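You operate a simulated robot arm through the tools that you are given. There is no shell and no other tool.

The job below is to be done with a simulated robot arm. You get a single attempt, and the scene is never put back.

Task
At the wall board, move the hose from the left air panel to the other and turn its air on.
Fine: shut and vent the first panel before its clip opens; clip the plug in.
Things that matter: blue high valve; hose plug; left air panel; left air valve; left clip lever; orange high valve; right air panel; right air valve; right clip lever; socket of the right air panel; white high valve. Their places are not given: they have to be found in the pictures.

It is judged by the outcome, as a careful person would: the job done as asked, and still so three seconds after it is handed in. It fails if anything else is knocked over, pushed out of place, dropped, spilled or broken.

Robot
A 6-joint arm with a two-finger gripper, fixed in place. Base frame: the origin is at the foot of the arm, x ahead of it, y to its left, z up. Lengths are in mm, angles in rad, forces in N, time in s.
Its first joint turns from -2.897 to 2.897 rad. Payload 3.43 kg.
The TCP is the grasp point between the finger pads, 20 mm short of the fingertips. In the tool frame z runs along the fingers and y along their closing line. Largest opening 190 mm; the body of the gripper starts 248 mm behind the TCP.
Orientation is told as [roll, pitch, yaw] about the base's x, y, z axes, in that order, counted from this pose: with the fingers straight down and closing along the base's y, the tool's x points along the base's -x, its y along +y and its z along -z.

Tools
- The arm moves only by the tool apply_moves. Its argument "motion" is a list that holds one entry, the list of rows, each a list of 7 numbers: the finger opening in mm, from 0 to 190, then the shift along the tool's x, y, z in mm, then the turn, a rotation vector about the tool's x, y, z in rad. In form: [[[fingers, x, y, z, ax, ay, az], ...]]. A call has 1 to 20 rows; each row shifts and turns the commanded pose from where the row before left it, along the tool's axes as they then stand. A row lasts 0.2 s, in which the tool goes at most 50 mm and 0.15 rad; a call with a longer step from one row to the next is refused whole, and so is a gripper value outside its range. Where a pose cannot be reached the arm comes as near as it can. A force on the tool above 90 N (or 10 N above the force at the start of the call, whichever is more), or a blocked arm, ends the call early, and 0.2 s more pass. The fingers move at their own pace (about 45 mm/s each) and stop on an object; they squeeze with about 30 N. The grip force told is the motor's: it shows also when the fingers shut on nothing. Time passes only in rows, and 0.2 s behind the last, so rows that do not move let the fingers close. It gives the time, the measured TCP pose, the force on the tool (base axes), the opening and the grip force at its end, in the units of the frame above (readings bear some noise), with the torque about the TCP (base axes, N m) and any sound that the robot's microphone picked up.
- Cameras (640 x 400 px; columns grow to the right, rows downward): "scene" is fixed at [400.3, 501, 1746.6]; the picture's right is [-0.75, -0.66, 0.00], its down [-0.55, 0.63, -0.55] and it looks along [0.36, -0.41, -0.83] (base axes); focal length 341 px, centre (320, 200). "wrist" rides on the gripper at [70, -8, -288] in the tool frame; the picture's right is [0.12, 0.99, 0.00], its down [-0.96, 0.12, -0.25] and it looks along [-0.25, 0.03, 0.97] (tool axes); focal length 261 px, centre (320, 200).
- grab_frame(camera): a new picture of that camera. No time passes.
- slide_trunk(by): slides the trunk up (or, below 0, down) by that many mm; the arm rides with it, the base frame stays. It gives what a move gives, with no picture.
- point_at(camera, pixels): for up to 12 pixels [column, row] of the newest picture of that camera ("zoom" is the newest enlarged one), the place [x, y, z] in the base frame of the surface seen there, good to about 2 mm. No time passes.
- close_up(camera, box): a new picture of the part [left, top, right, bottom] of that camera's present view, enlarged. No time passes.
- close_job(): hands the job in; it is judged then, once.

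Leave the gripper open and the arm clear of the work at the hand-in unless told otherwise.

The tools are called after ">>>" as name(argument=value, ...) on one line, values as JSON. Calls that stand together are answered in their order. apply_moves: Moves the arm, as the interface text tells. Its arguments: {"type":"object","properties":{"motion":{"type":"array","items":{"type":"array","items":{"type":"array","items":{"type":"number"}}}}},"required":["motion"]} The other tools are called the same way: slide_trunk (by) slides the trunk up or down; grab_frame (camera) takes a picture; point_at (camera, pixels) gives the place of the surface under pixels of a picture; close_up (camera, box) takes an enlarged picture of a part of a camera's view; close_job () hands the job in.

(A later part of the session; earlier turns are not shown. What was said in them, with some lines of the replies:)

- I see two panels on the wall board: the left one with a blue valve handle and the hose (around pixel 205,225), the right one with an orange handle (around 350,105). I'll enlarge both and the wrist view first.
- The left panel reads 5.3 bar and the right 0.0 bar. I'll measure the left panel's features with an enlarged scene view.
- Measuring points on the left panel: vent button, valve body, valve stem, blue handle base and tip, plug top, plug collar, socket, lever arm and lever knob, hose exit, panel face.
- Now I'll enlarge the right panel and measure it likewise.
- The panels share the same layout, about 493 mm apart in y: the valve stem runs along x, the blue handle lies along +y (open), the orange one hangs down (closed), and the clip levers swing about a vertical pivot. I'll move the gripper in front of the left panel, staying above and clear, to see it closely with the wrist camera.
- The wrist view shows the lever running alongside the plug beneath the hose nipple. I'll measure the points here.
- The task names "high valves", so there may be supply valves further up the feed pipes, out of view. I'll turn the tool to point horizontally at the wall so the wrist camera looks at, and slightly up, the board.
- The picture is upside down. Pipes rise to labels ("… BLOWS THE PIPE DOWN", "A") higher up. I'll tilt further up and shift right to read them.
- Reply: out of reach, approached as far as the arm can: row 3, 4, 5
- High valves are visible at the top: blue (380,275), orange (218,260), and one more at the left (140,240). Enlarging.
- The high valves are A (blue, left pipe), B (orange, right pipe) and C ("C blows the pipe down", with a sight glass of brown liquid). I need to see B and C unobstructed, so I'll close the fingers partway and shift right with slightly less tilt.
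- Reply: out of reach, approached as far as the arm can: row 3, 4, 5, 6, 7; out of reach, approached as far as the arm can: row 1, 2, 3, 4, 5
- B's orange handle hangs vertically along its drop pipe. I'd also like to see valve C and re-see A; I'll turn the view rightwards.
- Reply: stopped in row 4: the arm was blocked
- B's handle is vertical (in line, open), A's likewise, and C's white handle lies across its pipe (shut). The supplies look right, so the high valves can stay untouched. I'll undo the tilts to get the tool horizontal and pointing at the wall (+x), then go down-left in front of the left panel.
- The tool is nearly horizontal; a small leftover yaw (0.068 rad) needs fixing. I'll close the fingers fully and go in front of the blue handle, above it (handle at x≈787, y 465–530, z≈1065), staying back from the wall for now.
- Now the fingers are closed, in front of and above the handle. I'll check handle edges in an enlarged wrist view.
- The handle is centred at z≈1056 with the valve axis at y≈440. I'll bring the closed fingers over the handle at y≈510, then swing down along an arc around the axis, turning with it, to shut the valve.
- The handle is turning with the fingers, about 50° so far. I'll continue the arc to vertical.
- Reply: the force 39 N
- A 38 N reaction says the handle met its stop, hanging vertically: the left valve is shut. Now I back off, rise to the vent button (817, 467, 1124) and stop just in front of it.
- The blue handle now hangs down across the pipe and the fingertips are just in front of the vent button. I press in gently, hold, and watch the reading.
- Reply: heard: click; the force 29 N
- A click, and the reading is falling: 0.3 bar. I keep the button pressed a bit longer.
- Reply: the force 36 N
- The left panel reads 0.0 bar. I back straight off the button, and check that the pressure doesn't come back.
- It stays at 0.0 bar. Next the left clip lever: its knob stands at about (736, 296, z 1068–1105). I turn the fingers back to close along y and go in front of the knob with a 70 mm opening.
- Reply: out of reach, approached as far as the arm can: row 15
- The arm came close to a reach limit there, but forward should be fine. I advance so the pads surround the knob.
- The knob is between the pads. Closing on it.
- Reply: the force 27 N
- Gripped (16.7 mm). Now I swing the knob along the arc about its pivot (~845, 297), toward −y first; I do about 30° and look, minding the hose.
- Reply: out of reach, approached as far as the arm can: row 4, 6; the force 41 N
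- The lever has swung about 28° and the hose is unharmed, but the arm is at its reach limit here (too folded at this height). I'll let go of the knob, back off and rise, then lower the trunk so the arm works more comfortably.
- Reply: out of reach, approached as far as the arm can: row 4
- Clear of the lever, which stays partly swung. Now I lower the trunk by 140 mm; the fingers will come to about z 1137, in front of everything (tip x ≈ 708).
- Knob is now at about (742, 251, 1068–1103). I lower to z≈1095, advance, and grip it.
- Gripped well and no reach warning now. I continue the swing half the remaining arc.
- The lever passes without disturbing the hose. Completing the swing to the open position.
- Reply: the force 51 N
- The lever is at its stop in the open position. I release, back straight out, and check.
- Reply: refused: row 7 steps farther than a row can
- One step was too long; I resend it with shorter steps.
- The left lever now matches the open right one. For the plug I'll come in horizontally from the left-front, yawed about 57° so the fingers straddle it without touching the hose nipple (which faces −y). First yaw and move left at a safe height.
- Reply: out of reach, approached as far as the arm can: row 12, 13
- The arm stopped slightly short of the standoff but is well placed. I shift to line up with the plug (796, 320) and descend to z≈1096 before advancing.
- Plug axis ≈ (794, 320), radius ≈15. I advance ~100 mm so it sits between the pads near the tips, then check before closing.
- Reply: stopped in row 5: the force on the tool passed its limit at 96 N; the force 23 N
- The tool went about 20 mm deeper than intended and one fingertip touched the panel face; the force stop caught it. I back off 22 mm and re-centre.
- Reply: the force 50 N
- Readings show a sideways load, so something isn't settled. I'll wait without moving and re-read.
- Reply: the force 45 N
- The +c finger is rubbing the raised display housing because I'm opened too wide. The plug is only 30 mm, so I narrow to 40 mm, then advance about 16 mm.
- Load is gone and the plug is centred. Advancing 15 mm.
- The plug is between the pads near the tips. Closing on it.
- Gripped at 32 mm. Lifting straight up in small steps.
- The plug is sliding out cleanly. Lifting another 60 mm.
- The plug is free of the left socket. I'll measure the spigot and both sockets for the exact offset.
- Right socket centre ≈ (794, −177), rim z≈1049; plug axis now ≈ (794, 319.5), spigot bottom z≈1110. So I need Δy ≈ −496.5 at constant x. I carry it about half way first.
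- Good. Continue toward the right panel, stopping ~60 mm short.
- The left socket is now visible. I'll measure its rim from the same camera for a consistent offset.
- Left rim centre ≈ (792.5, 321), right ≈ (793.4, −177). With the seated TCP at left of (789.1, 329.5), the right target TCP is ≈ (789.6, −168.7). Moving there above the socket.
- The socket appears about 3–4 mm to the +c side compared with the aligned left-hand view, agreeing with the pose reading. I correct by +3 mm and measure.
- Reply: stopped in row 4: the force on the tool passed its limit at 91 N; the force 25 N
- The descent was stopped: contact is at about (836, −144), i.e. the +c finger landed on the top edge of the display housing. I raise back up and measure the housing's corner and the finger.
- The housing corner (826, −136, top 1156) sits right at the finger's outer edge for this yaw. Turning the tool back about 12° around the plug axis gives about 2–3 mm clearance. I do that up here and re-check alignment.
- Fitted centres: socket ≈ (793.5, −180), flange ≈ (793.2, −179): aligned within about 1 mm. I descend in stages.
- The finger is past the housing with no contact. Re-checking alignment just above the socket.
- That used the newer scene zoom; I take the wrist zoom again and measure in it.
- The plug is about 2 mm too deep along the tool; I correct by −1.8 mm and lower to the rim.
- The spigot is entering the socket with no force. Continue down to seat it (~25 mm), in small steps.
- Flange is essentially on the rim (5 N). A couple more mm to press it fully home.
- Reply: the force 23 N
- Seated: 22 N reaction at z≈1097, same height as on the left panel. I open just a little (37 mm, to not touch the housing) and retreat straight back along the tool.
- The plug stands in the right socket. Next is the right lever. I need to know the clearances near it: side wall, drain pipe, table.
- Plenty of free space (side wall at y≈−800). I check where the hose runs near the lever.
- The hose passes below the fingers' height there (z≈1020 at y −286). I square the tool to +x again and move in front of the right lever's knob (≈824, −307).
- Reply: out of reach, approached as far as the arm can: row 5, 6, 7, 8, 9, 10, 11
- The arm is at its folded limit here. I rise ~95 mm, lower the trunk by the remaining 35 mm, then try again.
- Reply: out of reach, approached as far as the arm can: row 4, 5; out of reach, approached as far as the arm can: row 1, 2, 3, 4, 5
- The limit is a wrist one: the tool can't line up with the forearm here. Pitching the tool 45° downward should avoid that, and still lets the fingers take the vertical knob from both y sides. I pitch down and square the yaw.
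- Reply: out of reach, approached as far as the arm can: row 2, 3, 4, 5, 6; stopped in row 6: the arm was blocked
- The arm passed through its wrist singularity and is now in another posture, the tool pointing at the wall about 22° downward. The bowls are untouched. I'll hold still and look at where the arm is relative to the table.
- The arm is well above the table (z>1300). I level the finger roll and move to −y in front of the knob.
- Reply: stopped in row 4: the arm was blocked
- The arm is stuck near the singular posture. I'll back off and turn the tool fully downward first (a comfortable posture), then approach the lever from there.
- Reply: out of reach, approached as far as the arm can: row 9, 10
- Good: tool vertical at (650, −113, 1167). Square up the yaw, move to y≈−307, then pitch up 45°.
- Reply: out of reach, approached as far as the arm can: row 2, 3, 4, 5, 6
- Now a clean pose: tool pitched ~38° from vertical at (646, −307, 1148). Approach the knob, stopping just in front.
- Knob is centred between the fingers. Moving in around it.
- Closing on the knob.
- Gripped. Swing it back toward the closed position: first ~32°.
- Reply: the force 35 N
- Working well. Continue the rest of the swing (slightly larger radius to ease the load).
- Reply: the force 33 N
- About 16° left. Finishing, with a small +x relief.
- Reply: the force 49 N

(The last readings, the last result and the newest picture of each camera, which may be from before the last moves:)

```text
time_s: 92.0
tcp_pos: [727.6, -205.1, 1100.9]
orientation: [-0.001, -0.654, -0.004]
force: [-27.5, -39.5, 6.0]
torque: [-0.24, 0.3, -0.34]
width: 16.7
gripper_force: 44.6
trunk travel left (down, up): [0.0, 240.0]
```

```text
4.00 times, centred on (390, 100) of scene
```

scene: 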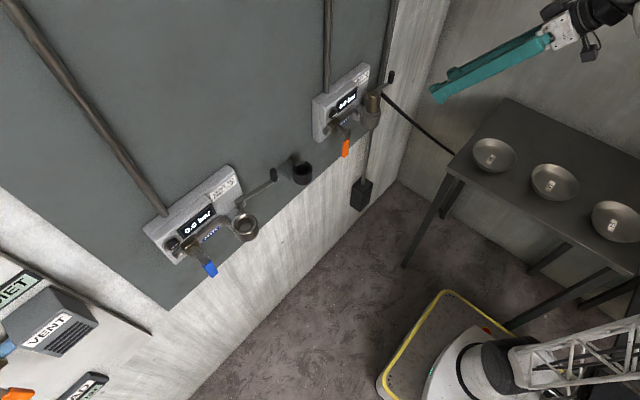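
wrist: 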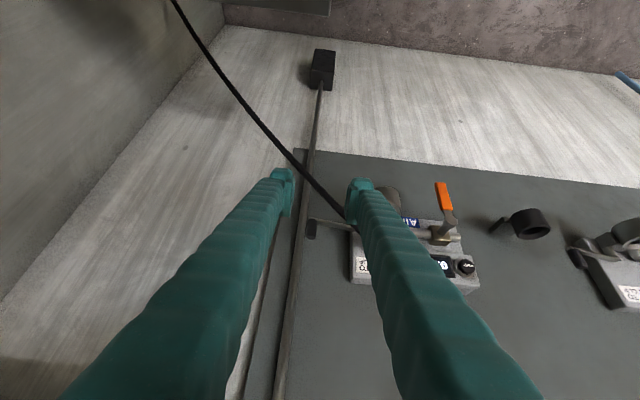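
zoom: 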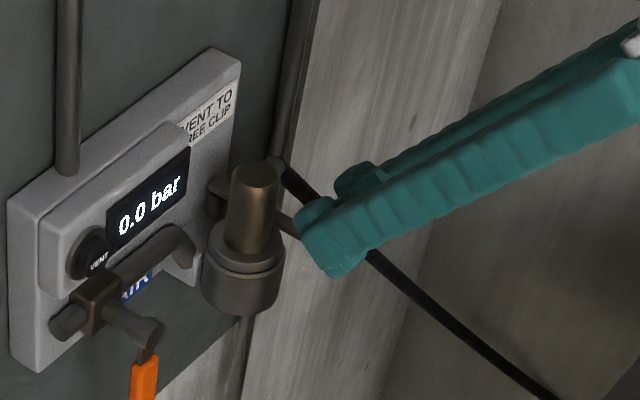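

−40 N in y: it's meeting the closed stop. One more gentle push to be sure, then release and back off.

>>> apply_moves(motion=[[[10, 0.8, 2, -0.6, 0, 0, 0], [10, 0, 1.5, 0, 0, 0, 0], [10, 0, 0, 0, 0, 0, 0]]])

>>> apply_moves(motion=[[[30, 0, -2, 0, 0, 0, 0], [50, 0, -2, 0, 0, 0, 0], [50, 0, 0, 0, 0, 0, 0], [50, 0, 0, -20, 0, 0, 0], [50, 0, 0, -30, 0, 0, 0], [50, 0, 0, -35, 0, 0, 0], [50, 0, 0, 0, 0, 0, 0]]])

>>> grab_frame(camera="wrist")

>>> close_up(camera="scene", box=[330, 50, 450, 150])

```text
time_s: 92.8
tcp_pos: [727.4, -204.6, 1101.3]
orientation: [-0.003, -0.655, -0.002]
force: [-7.7, -76.7, 5.0]
torque: [-0.42, -0.32, -0.55]
width: 16.8
gripper_force: 45.0
trunk travel left (down, up): [0.0, 240.0]
```

```text
time_s: 94.5
tcp_pos: [674.6, -202.5, 1168.7]
orientation: [0.001, -0.654, -0.004]
force: [-0.6, 0.3, 0.2]
torque: [-0.03, 0.0, -0.04]
width: 49.9
gripper_force: 0.0
trunk travel left (down, up): [0.0, 240.0]
```

```text
taken
```

wrist: 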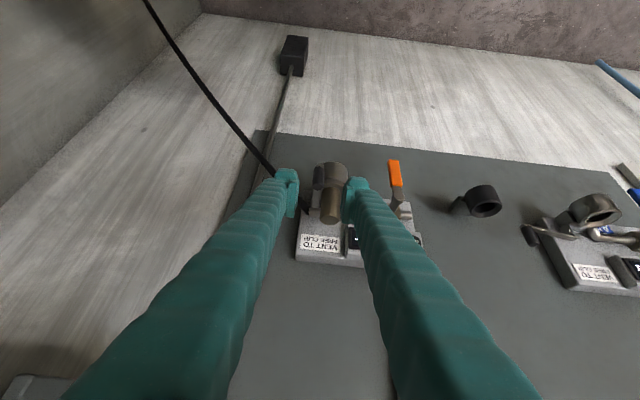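

```text
4.00 times, centred on (390, 100) of scene
```

zoom: 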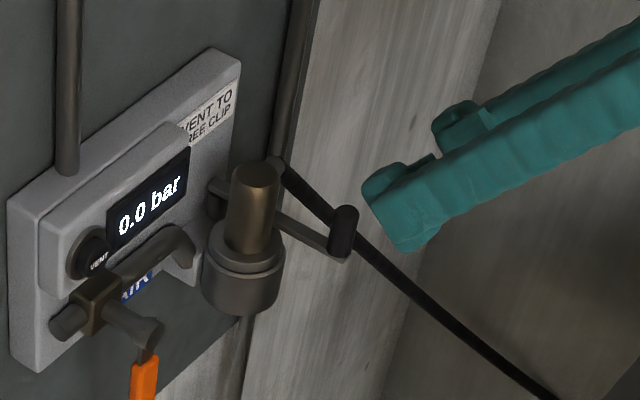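

The lever is now in the closed direction. I verify its angle by measuring.

>>> point_at(camera="zoom", pixels=[[340, 240], [343, 220], [300, 228], [280, 215], [215, 188], [255, 190], [240, 262], [145, 340], [150, 330], [145, 390]])

```text
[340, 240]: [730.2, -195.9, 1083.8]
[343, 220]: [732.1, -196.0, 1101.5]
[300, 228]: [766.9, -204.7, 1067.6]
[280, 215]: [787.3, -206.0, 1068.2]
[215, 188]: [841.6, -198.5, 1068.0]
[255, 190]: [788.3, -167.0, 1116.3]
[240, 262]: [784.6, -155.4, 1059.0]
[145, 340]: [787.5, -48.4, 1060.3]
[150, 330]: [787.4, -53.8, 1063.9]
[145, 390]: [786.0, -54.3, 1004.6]
```

The right lever is fully closed (77 N against the stop). Next is the right air valve: its orange handle hangs down at (786, −56), axis z≈1056, and must be pushed to +y until horizontal (open), as the blue one was. I need a horizontal tool again, yawed ~0.6 rad to avoid the wrist limit. First shift left, yaw, then pitch up.

>>> apply_moves(motion=[[[50, 0, 40, 0, 0, 0, 0], [30, 0, 40, 0, 0, 0, 0], [0, 0, 40, 0, 0, 0, 0], [0, 0, 30, 0, 0, 0, 0], [0, 0, 0, 0, 0.0732, 0, 0.0952], [0, 0, 0, 0, 0.0732, 0, 0.0952], [0, 0, 0, 0, 0.0732, 0, 0.0952], [0, 0, 0, 0, 0.0732, 0, 0.0952], [0, 0, 0, 0, 0.0732, 0, 0.0952], [0, 0, 0, 0, 0, 0, 0]]])

>>> apply_moves(motion=[[[0, 0, 0, 0, 0, -0.131, 0], [0, 0, 0, 0, 0, -0.131, 0], [0, 0, 0, 0, 0, -0.131, 0], [0, 0, 0, 0, 0, -0.131, 0], [0, 0, 0, 0, 0, -0.131, 0], [0, 0, 0, 0, 0, -0.131, 0], [0, 0, 0, 0, 0, -0.131, 0], [0, 0, 0, 0, 0, 0, 0]]])

>>> grab_frame(camera="scene")

>>> grab_frame(camera="wrist")

```text
time_s: 96.7
tcp_pos: [677.2, -52.8, 1167.9]
orientation: [0.001, -0.654, -0.605]
force: [-0.3, -0.7, -0.5]
torque: [-0.03, 0.01, -0.03]
width: 0.1
gripper_force: 30.1
trunk travel left (down, up): [0.0, 240.0]
```

```text
time_s: 98.5
tcp_pos: [677.0, -52.6, 1169.2]
orientation: [2.758, -1.566, 2.923]
force: [0.0, -0.7, -0.6]
torque: [-0.02, 0.02, 0.02]
width: 0.1
gripper_force: 29.4
trunk travel left (down, up): [0.0, 240.0]
```

```text
taken
```

scene: 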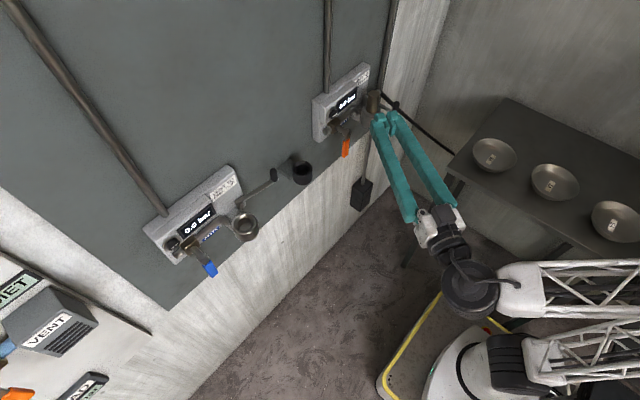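

```text
taken
```

wrist: 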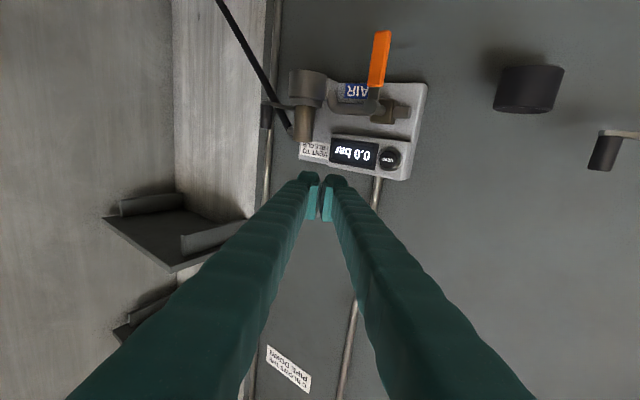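

Horizontal again with yaw 0.6. I go down to z≈975 in front, then advance to the −y side of the handle's lower half.

>>> apply_moves(motion=[[[0, 40, 6, 0, 0, 0, 0], [0, 40, 6, 0, 0, 0, 0], [0, 40, 0, 0, 0, 0, 0], [0, 40, 0, 0, 0, 0, 0], [0, 34, 0, 0, 0, 0, 0], [0, 0, 0, 25, 0, 0, 0], [0, 0, 0, 25, 0, 0, 0], [0, 0, 0, 0, 0, 0, 0], [0, 0, 0, 0, 0, 0, 0]]])

>>> grab_frame(camera="wrist")

>>> close_up(camera="scene", box=[310, 70, 430, 190])

```text
time_s: 100.5
tcp_pos: [724.9, -71.5, 973.0]
orientation: [2.75, -1.568, 2.929]
force: [0.1, -0.7, 0.3]
torque: [-0.03, 0.01, -0.01]
width: 0.0
gripper_force: 29.7
trunk travel left (down, up): [0.0, 240.0]
```

```text
taken
```

wrist: 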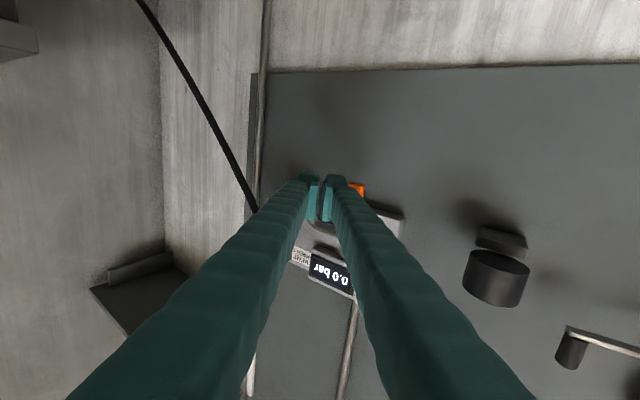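

```text
3.33 times, centred on (370, 130) of scene
```

zoom: 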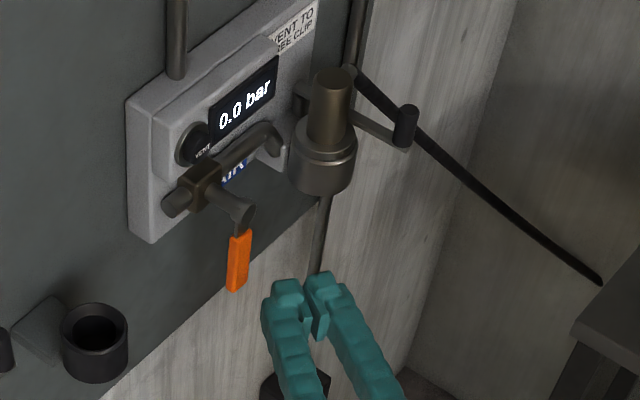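

Positions match plan. Advancing 53 mm beside the handle.

>>> apply_moves(motion=[[[0, 0, 0, 20, 0, 0, 0], [0, 0, 0, 20, 0, 0, 0], [0, 0, 0, 13, 0, 0, 0], [0, 0, 0, 0, 0, 0, 0]]])

>>> close_up(camera="wrist", box=[240, 120, 420, 270])

>>> close_up(camera="scene", box=[310, 70, 430, 190])

```text
time_s: 101.5
tcp_pos: [769.1, -102.7, 975.5]
orientation: [2.96, -1.57, 2.722]
force: [-0.2, 0.0, 1.5]
torque: [0.01, 0.0, 0.0]
width: 0.1
gripper_force: 30.2
trunk travel left (down, up): [0.0, 240.0]
```

```text
2.67 times, centred on (330, 195) of wrist
```

zoom: 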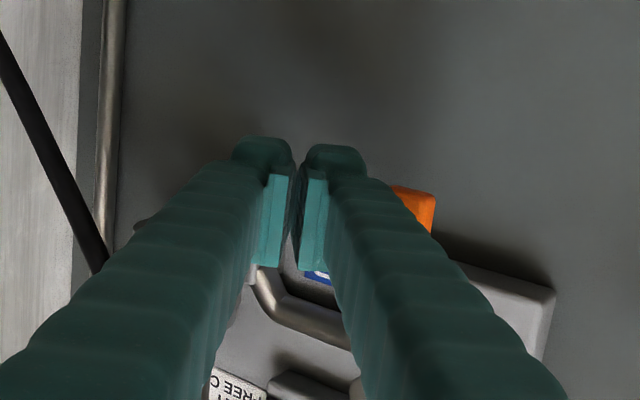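

```text
3.33 times, centred on (370, 130) of scene
```

zoom: 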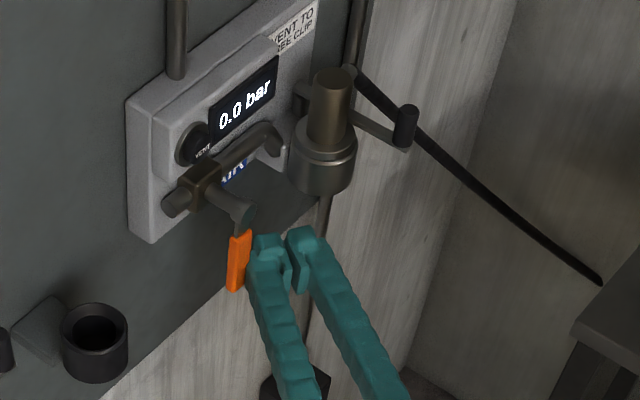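

The fingers stand right beside the handle on its −y side. I push toward +y and start curving up.

>>> apply_moves(motion=[[[0, 0, 8.24, -5.66, 0, 0, 0], [0, 0, 8.24, -5.66, 0, 0, 0], [0, 0, 8.24, -5.66, 0, 0, 0], [0, -4.5, 9.06, -6.2, 0, 0, 0], [0, -4.5, 9.06, -6.2, 0, 0, 0], [0, 0, 0, 0, 0, 0, 0]]])

>>> close_up(camera="wrist", box=[240, 120, 420, 270])

>>> close_up(camera="scene", box=[310, 70, 430, 190])

```text
time_s: 102.8
tcp_pos: [768.6, -50.6, 983.5]
orientation: [2.742, -1.569, 2.943]
force: [-1.2, -0.6, -0.4]
torque: [-0.04, -0.01, -0.01]
width: 0.2
gripper_force: 29.9
trunk travel left (down, up): [0.0, 240.0]
```

```text
2.67 times, centred on (330, 195) of wrist
```

zoom: 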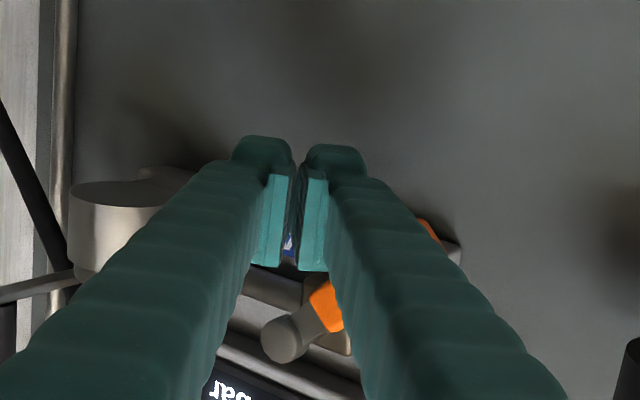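

```text
3.33 times, centred on (370, 130) of scene
```

zoom: 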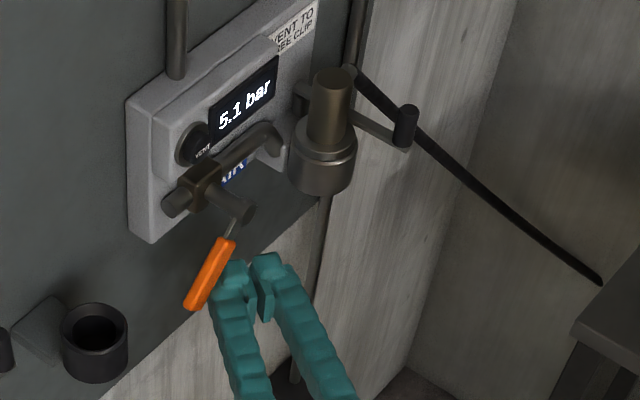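

The handle is turning and the right panel already shows 5.1 bar. I continue pushing up to fully open.

>>> apply_moves(motion=[[[0, -8.5, 7.0, -4.8, 0, 0, 0], [0, -8.5, 7.0, -4.8, 0, 0, 0], [0, -11, 3.7, -2.5, 0, 0, 0], [0, -11, 3.7, -2.5, 0, 0, 0], [0, 0, 0, 0, 0, 0, 0]]])

>>> close_up(camera="wrist", box=[240, 120, 420, 270])

>>> close_up(camera="scene", box=[310, 70, 430, 190])

```text
time_s: 104.0
tcp_pos: [768.0, -24.5, 1021.2]
orientation: [2.978, -1.573, 2.704]
force: [-7.4, -1.4, -16.9]
torque: [-0.07, 0.09, 0.0]
width: 0.0
gripper_force: 30.0
trunk travel left (down, up): [0.0, 240.0]
```

```text
2.67 times, centred on (330, 195) of wrist
```

zoom: 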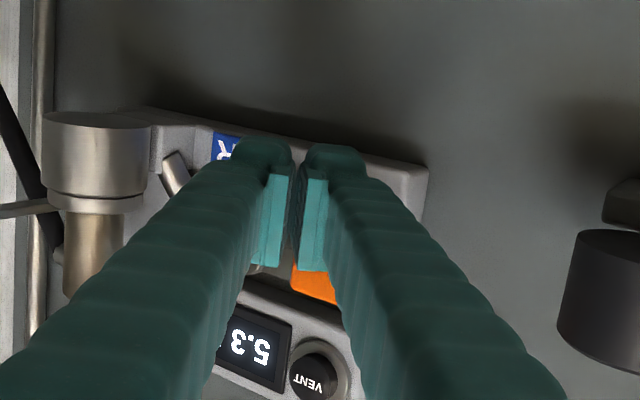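

```text
3.33 times, centred on (370, 130) of scene
```

zoom: 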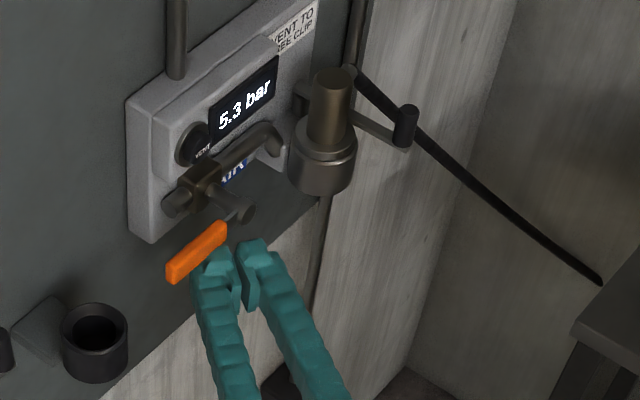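

5.3 bar. The handle is nearly horizontal; a small final push up to its stop.

>>> apply_moves(motion=[[[0, -2, 0, 0, 0, 0, 0], [0, -1.5, 0, 0, 0, 0, 0], [0, 0, 0, 0, 0, 0, 0]]])

>>> close_up(camera="scene", box=[310, 70, 430, 190])

>>> point_at(camera="zoom", pixels=[[218, 232], [195, 253], [172, 275], [180, 268], [246, 212]])

```text
time_s: 104.8
tcp_pos: [768.4, -24.3, 1020.9]
orientation: [-0.477, -1.566, -0.126]
force: [-38.8, 2.8, -63.7]
torque: [-0.32, 0.21, 0.29]
width: 0.0
gripper_force: 30.2
trunk travel left (down, up): [0.0, 240.0]
```

```text
3.33 times, centred on (370, 130) of scene
```

zoom: 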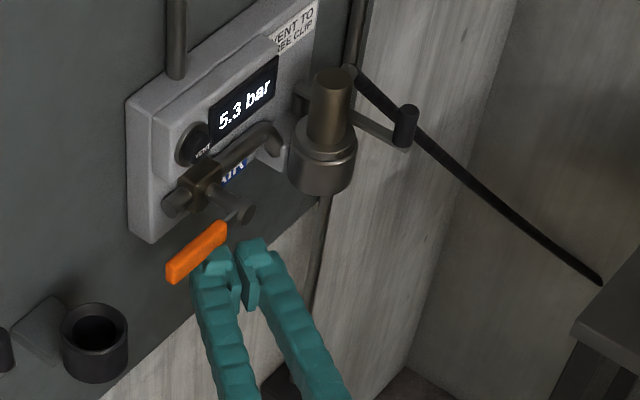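

```text
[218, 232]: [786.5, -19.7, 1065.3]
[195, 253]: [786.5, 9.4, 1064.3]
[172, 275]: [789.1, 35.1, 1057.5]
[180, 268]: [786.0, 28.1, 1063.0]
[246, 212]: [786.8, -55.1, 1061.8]
```

The handle is horizontal (z≈1064 along its length) against its stop with 64 N. I lower off it and retreat.

>>> apply_moves(motion=[[[0, 10, 0, 0, 0, 0, 0], [0, 5, 0, -20, 0, 0, 0], [0, 0, 0, -35, 0, 0, 0], [0, 0, 0, -35, 0, 0, 0], [40, 0, 0, -20, 0, 0, 0], [80, -40, 0, 0, 0, 0, 0], [100, -40, 0, 0, 0, 0, 0], [100, -40, 0, 0, 0, 0, 0], [100, 0, 0, 0, 0, 0, 0]]])

>>> grab_frame(camera="scene")

>>> close_up(camera="scene", box=[310, 60, 430, 180])

>>> close_up(camera="scene", box=[150, 150, 310, 300])

>>> grab_frame(camera="wrist")

```text
time_s: 106.8
tcp_pos: [679.4, 39.1, 1132.8]
orientation: [3.06, -1.569, 2.622]
force: [0.4, -0.2, 0.3]
torque: [-0.02, -0.03, 0.0]
width: 100.4
gripper_force: 0.2
trunk travel left (down, up): [0.0, 240.0]
```

```text
taken
```

scene: 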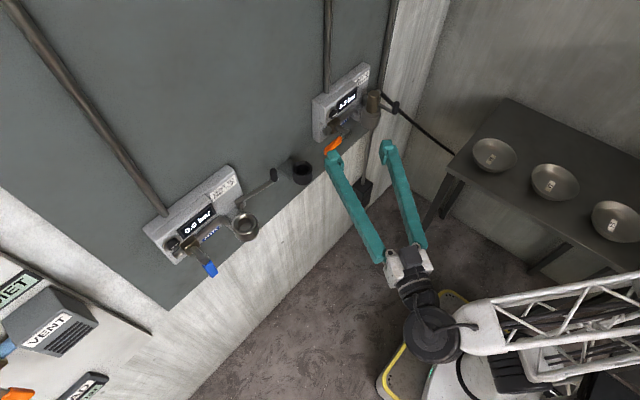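

```text
3.33 times, centred on (370, 120) of scene
```

zoom: 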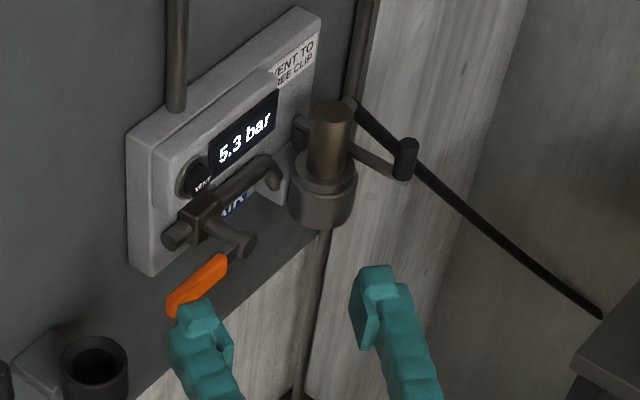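

```text
2.67 times, centred on (230, 225) of scene
```

zoom: 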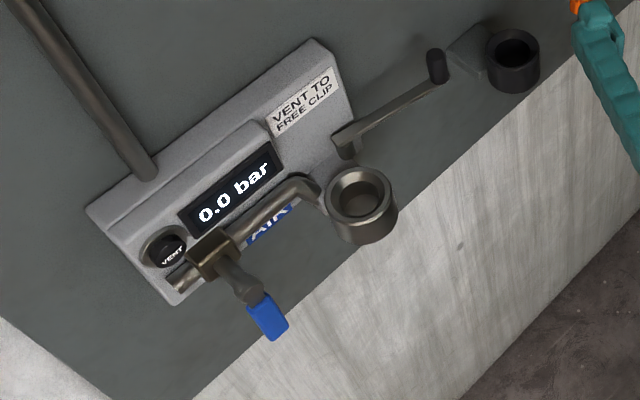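

```text
taken
```

wrist: 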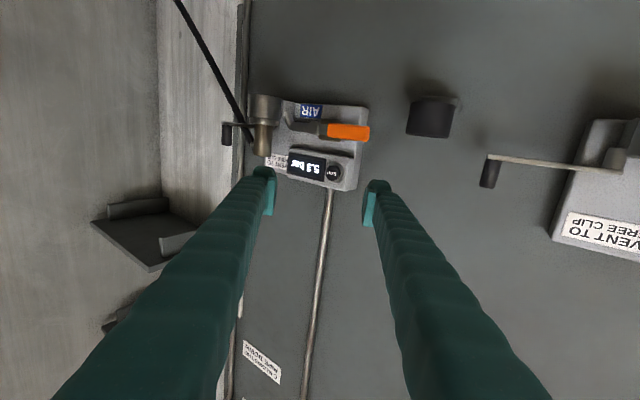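

Everything is as intended: right panel 5.3 bar with handle in line, plug clipped in; left panel 0.0 bar, shut, empty with its clip open; bowls and high valves untouched. I raise the arm a bit further clear, gripper open, and check the readings once more.

>>> apply_moves(motion=[[[150, -40, 0, -10, 0, 0, 0], [190, -40, 0, -10, 0, 0, 0], [190, -40, 0, -10, 0, 0, 0], [190, -40, 0, 0, 0, 0, 0], [190, 0, 0, 0, 0, 0, 0], [190, 0, 0, 0, 0, 0, 0], [190, 0, 0, 0, 0, 0, 0], [190, 0, 0, 0, 0, 0, 0]]])

>>> grab_frame(camera="scene")

>>> close_up(camera="scene", box=[310, 60, 430, 180])

```text
time_s: 108.7
tcp_pos: [652.5, 54.5, 1289.8]
orientation: [2.792, -1.569, 2.888]
force: [0.2, 0.7, 0.2]
torque: [-0.01, 0.02, -0.01]
width: 189.8
gripper_force: 0.0
trunk travel left (down, up): [0.0, 240.0]
```

```text
taken
```

scene: 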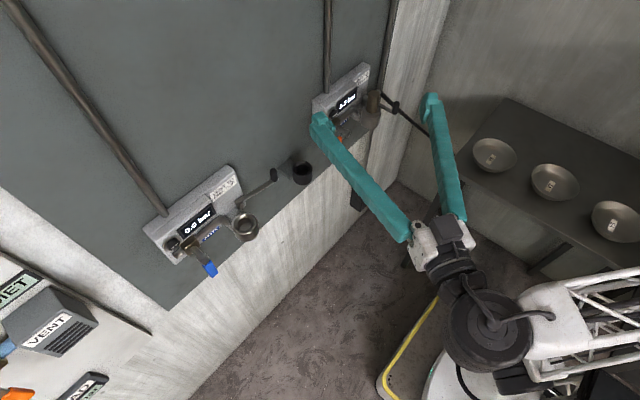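

```text
3.33 times, centred on (370, 120) of scene
```

zoom: 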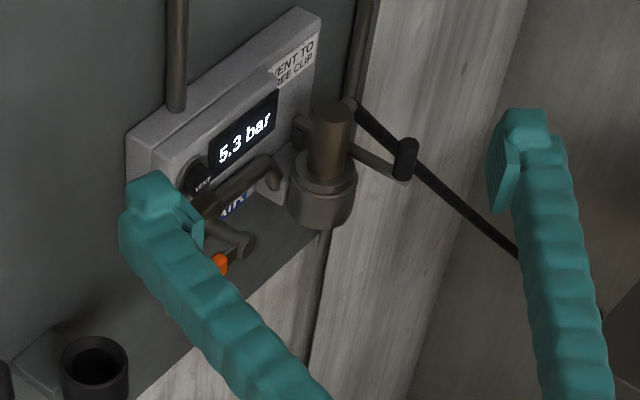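

The right panel holds 5.3 bar, the plug is clipped, and the arm is clear with the gripper open. Handing in.

>>> close_job()

```text
The job is handed in.
```

The hose is now clipped into the right air panel and its air is on, holding 5.3 bar when I handed the job in.

- **Left panel:** I shut its valve, then vented it to 0.0 bar. Only after that did I open its clip and lift the plug out. It was left shut, empty and with its clip open.
- **Right panel:** The plug is pressed fully home and the clip lever is pushed to its closed stop. The orange handle is at its open stop, in line with the pipe.
- **Contact:** While lining up the plug, the fingers bumped the left panel's face and the right panel's display housing. Both were caught by the force limit, and the pictures showed no shift or damage.
- **High valves:** I left all three as they were. The blue and orange ones looked open, and the white one (labelled C, "C blows the pipe down") looked shut. The sight glass on C's pipe is nearly full of brown liquid. I did not open C, since the job didn't ask for it.

The bowls on the table were not disturbed, and the arm was left clear with the gripper open.
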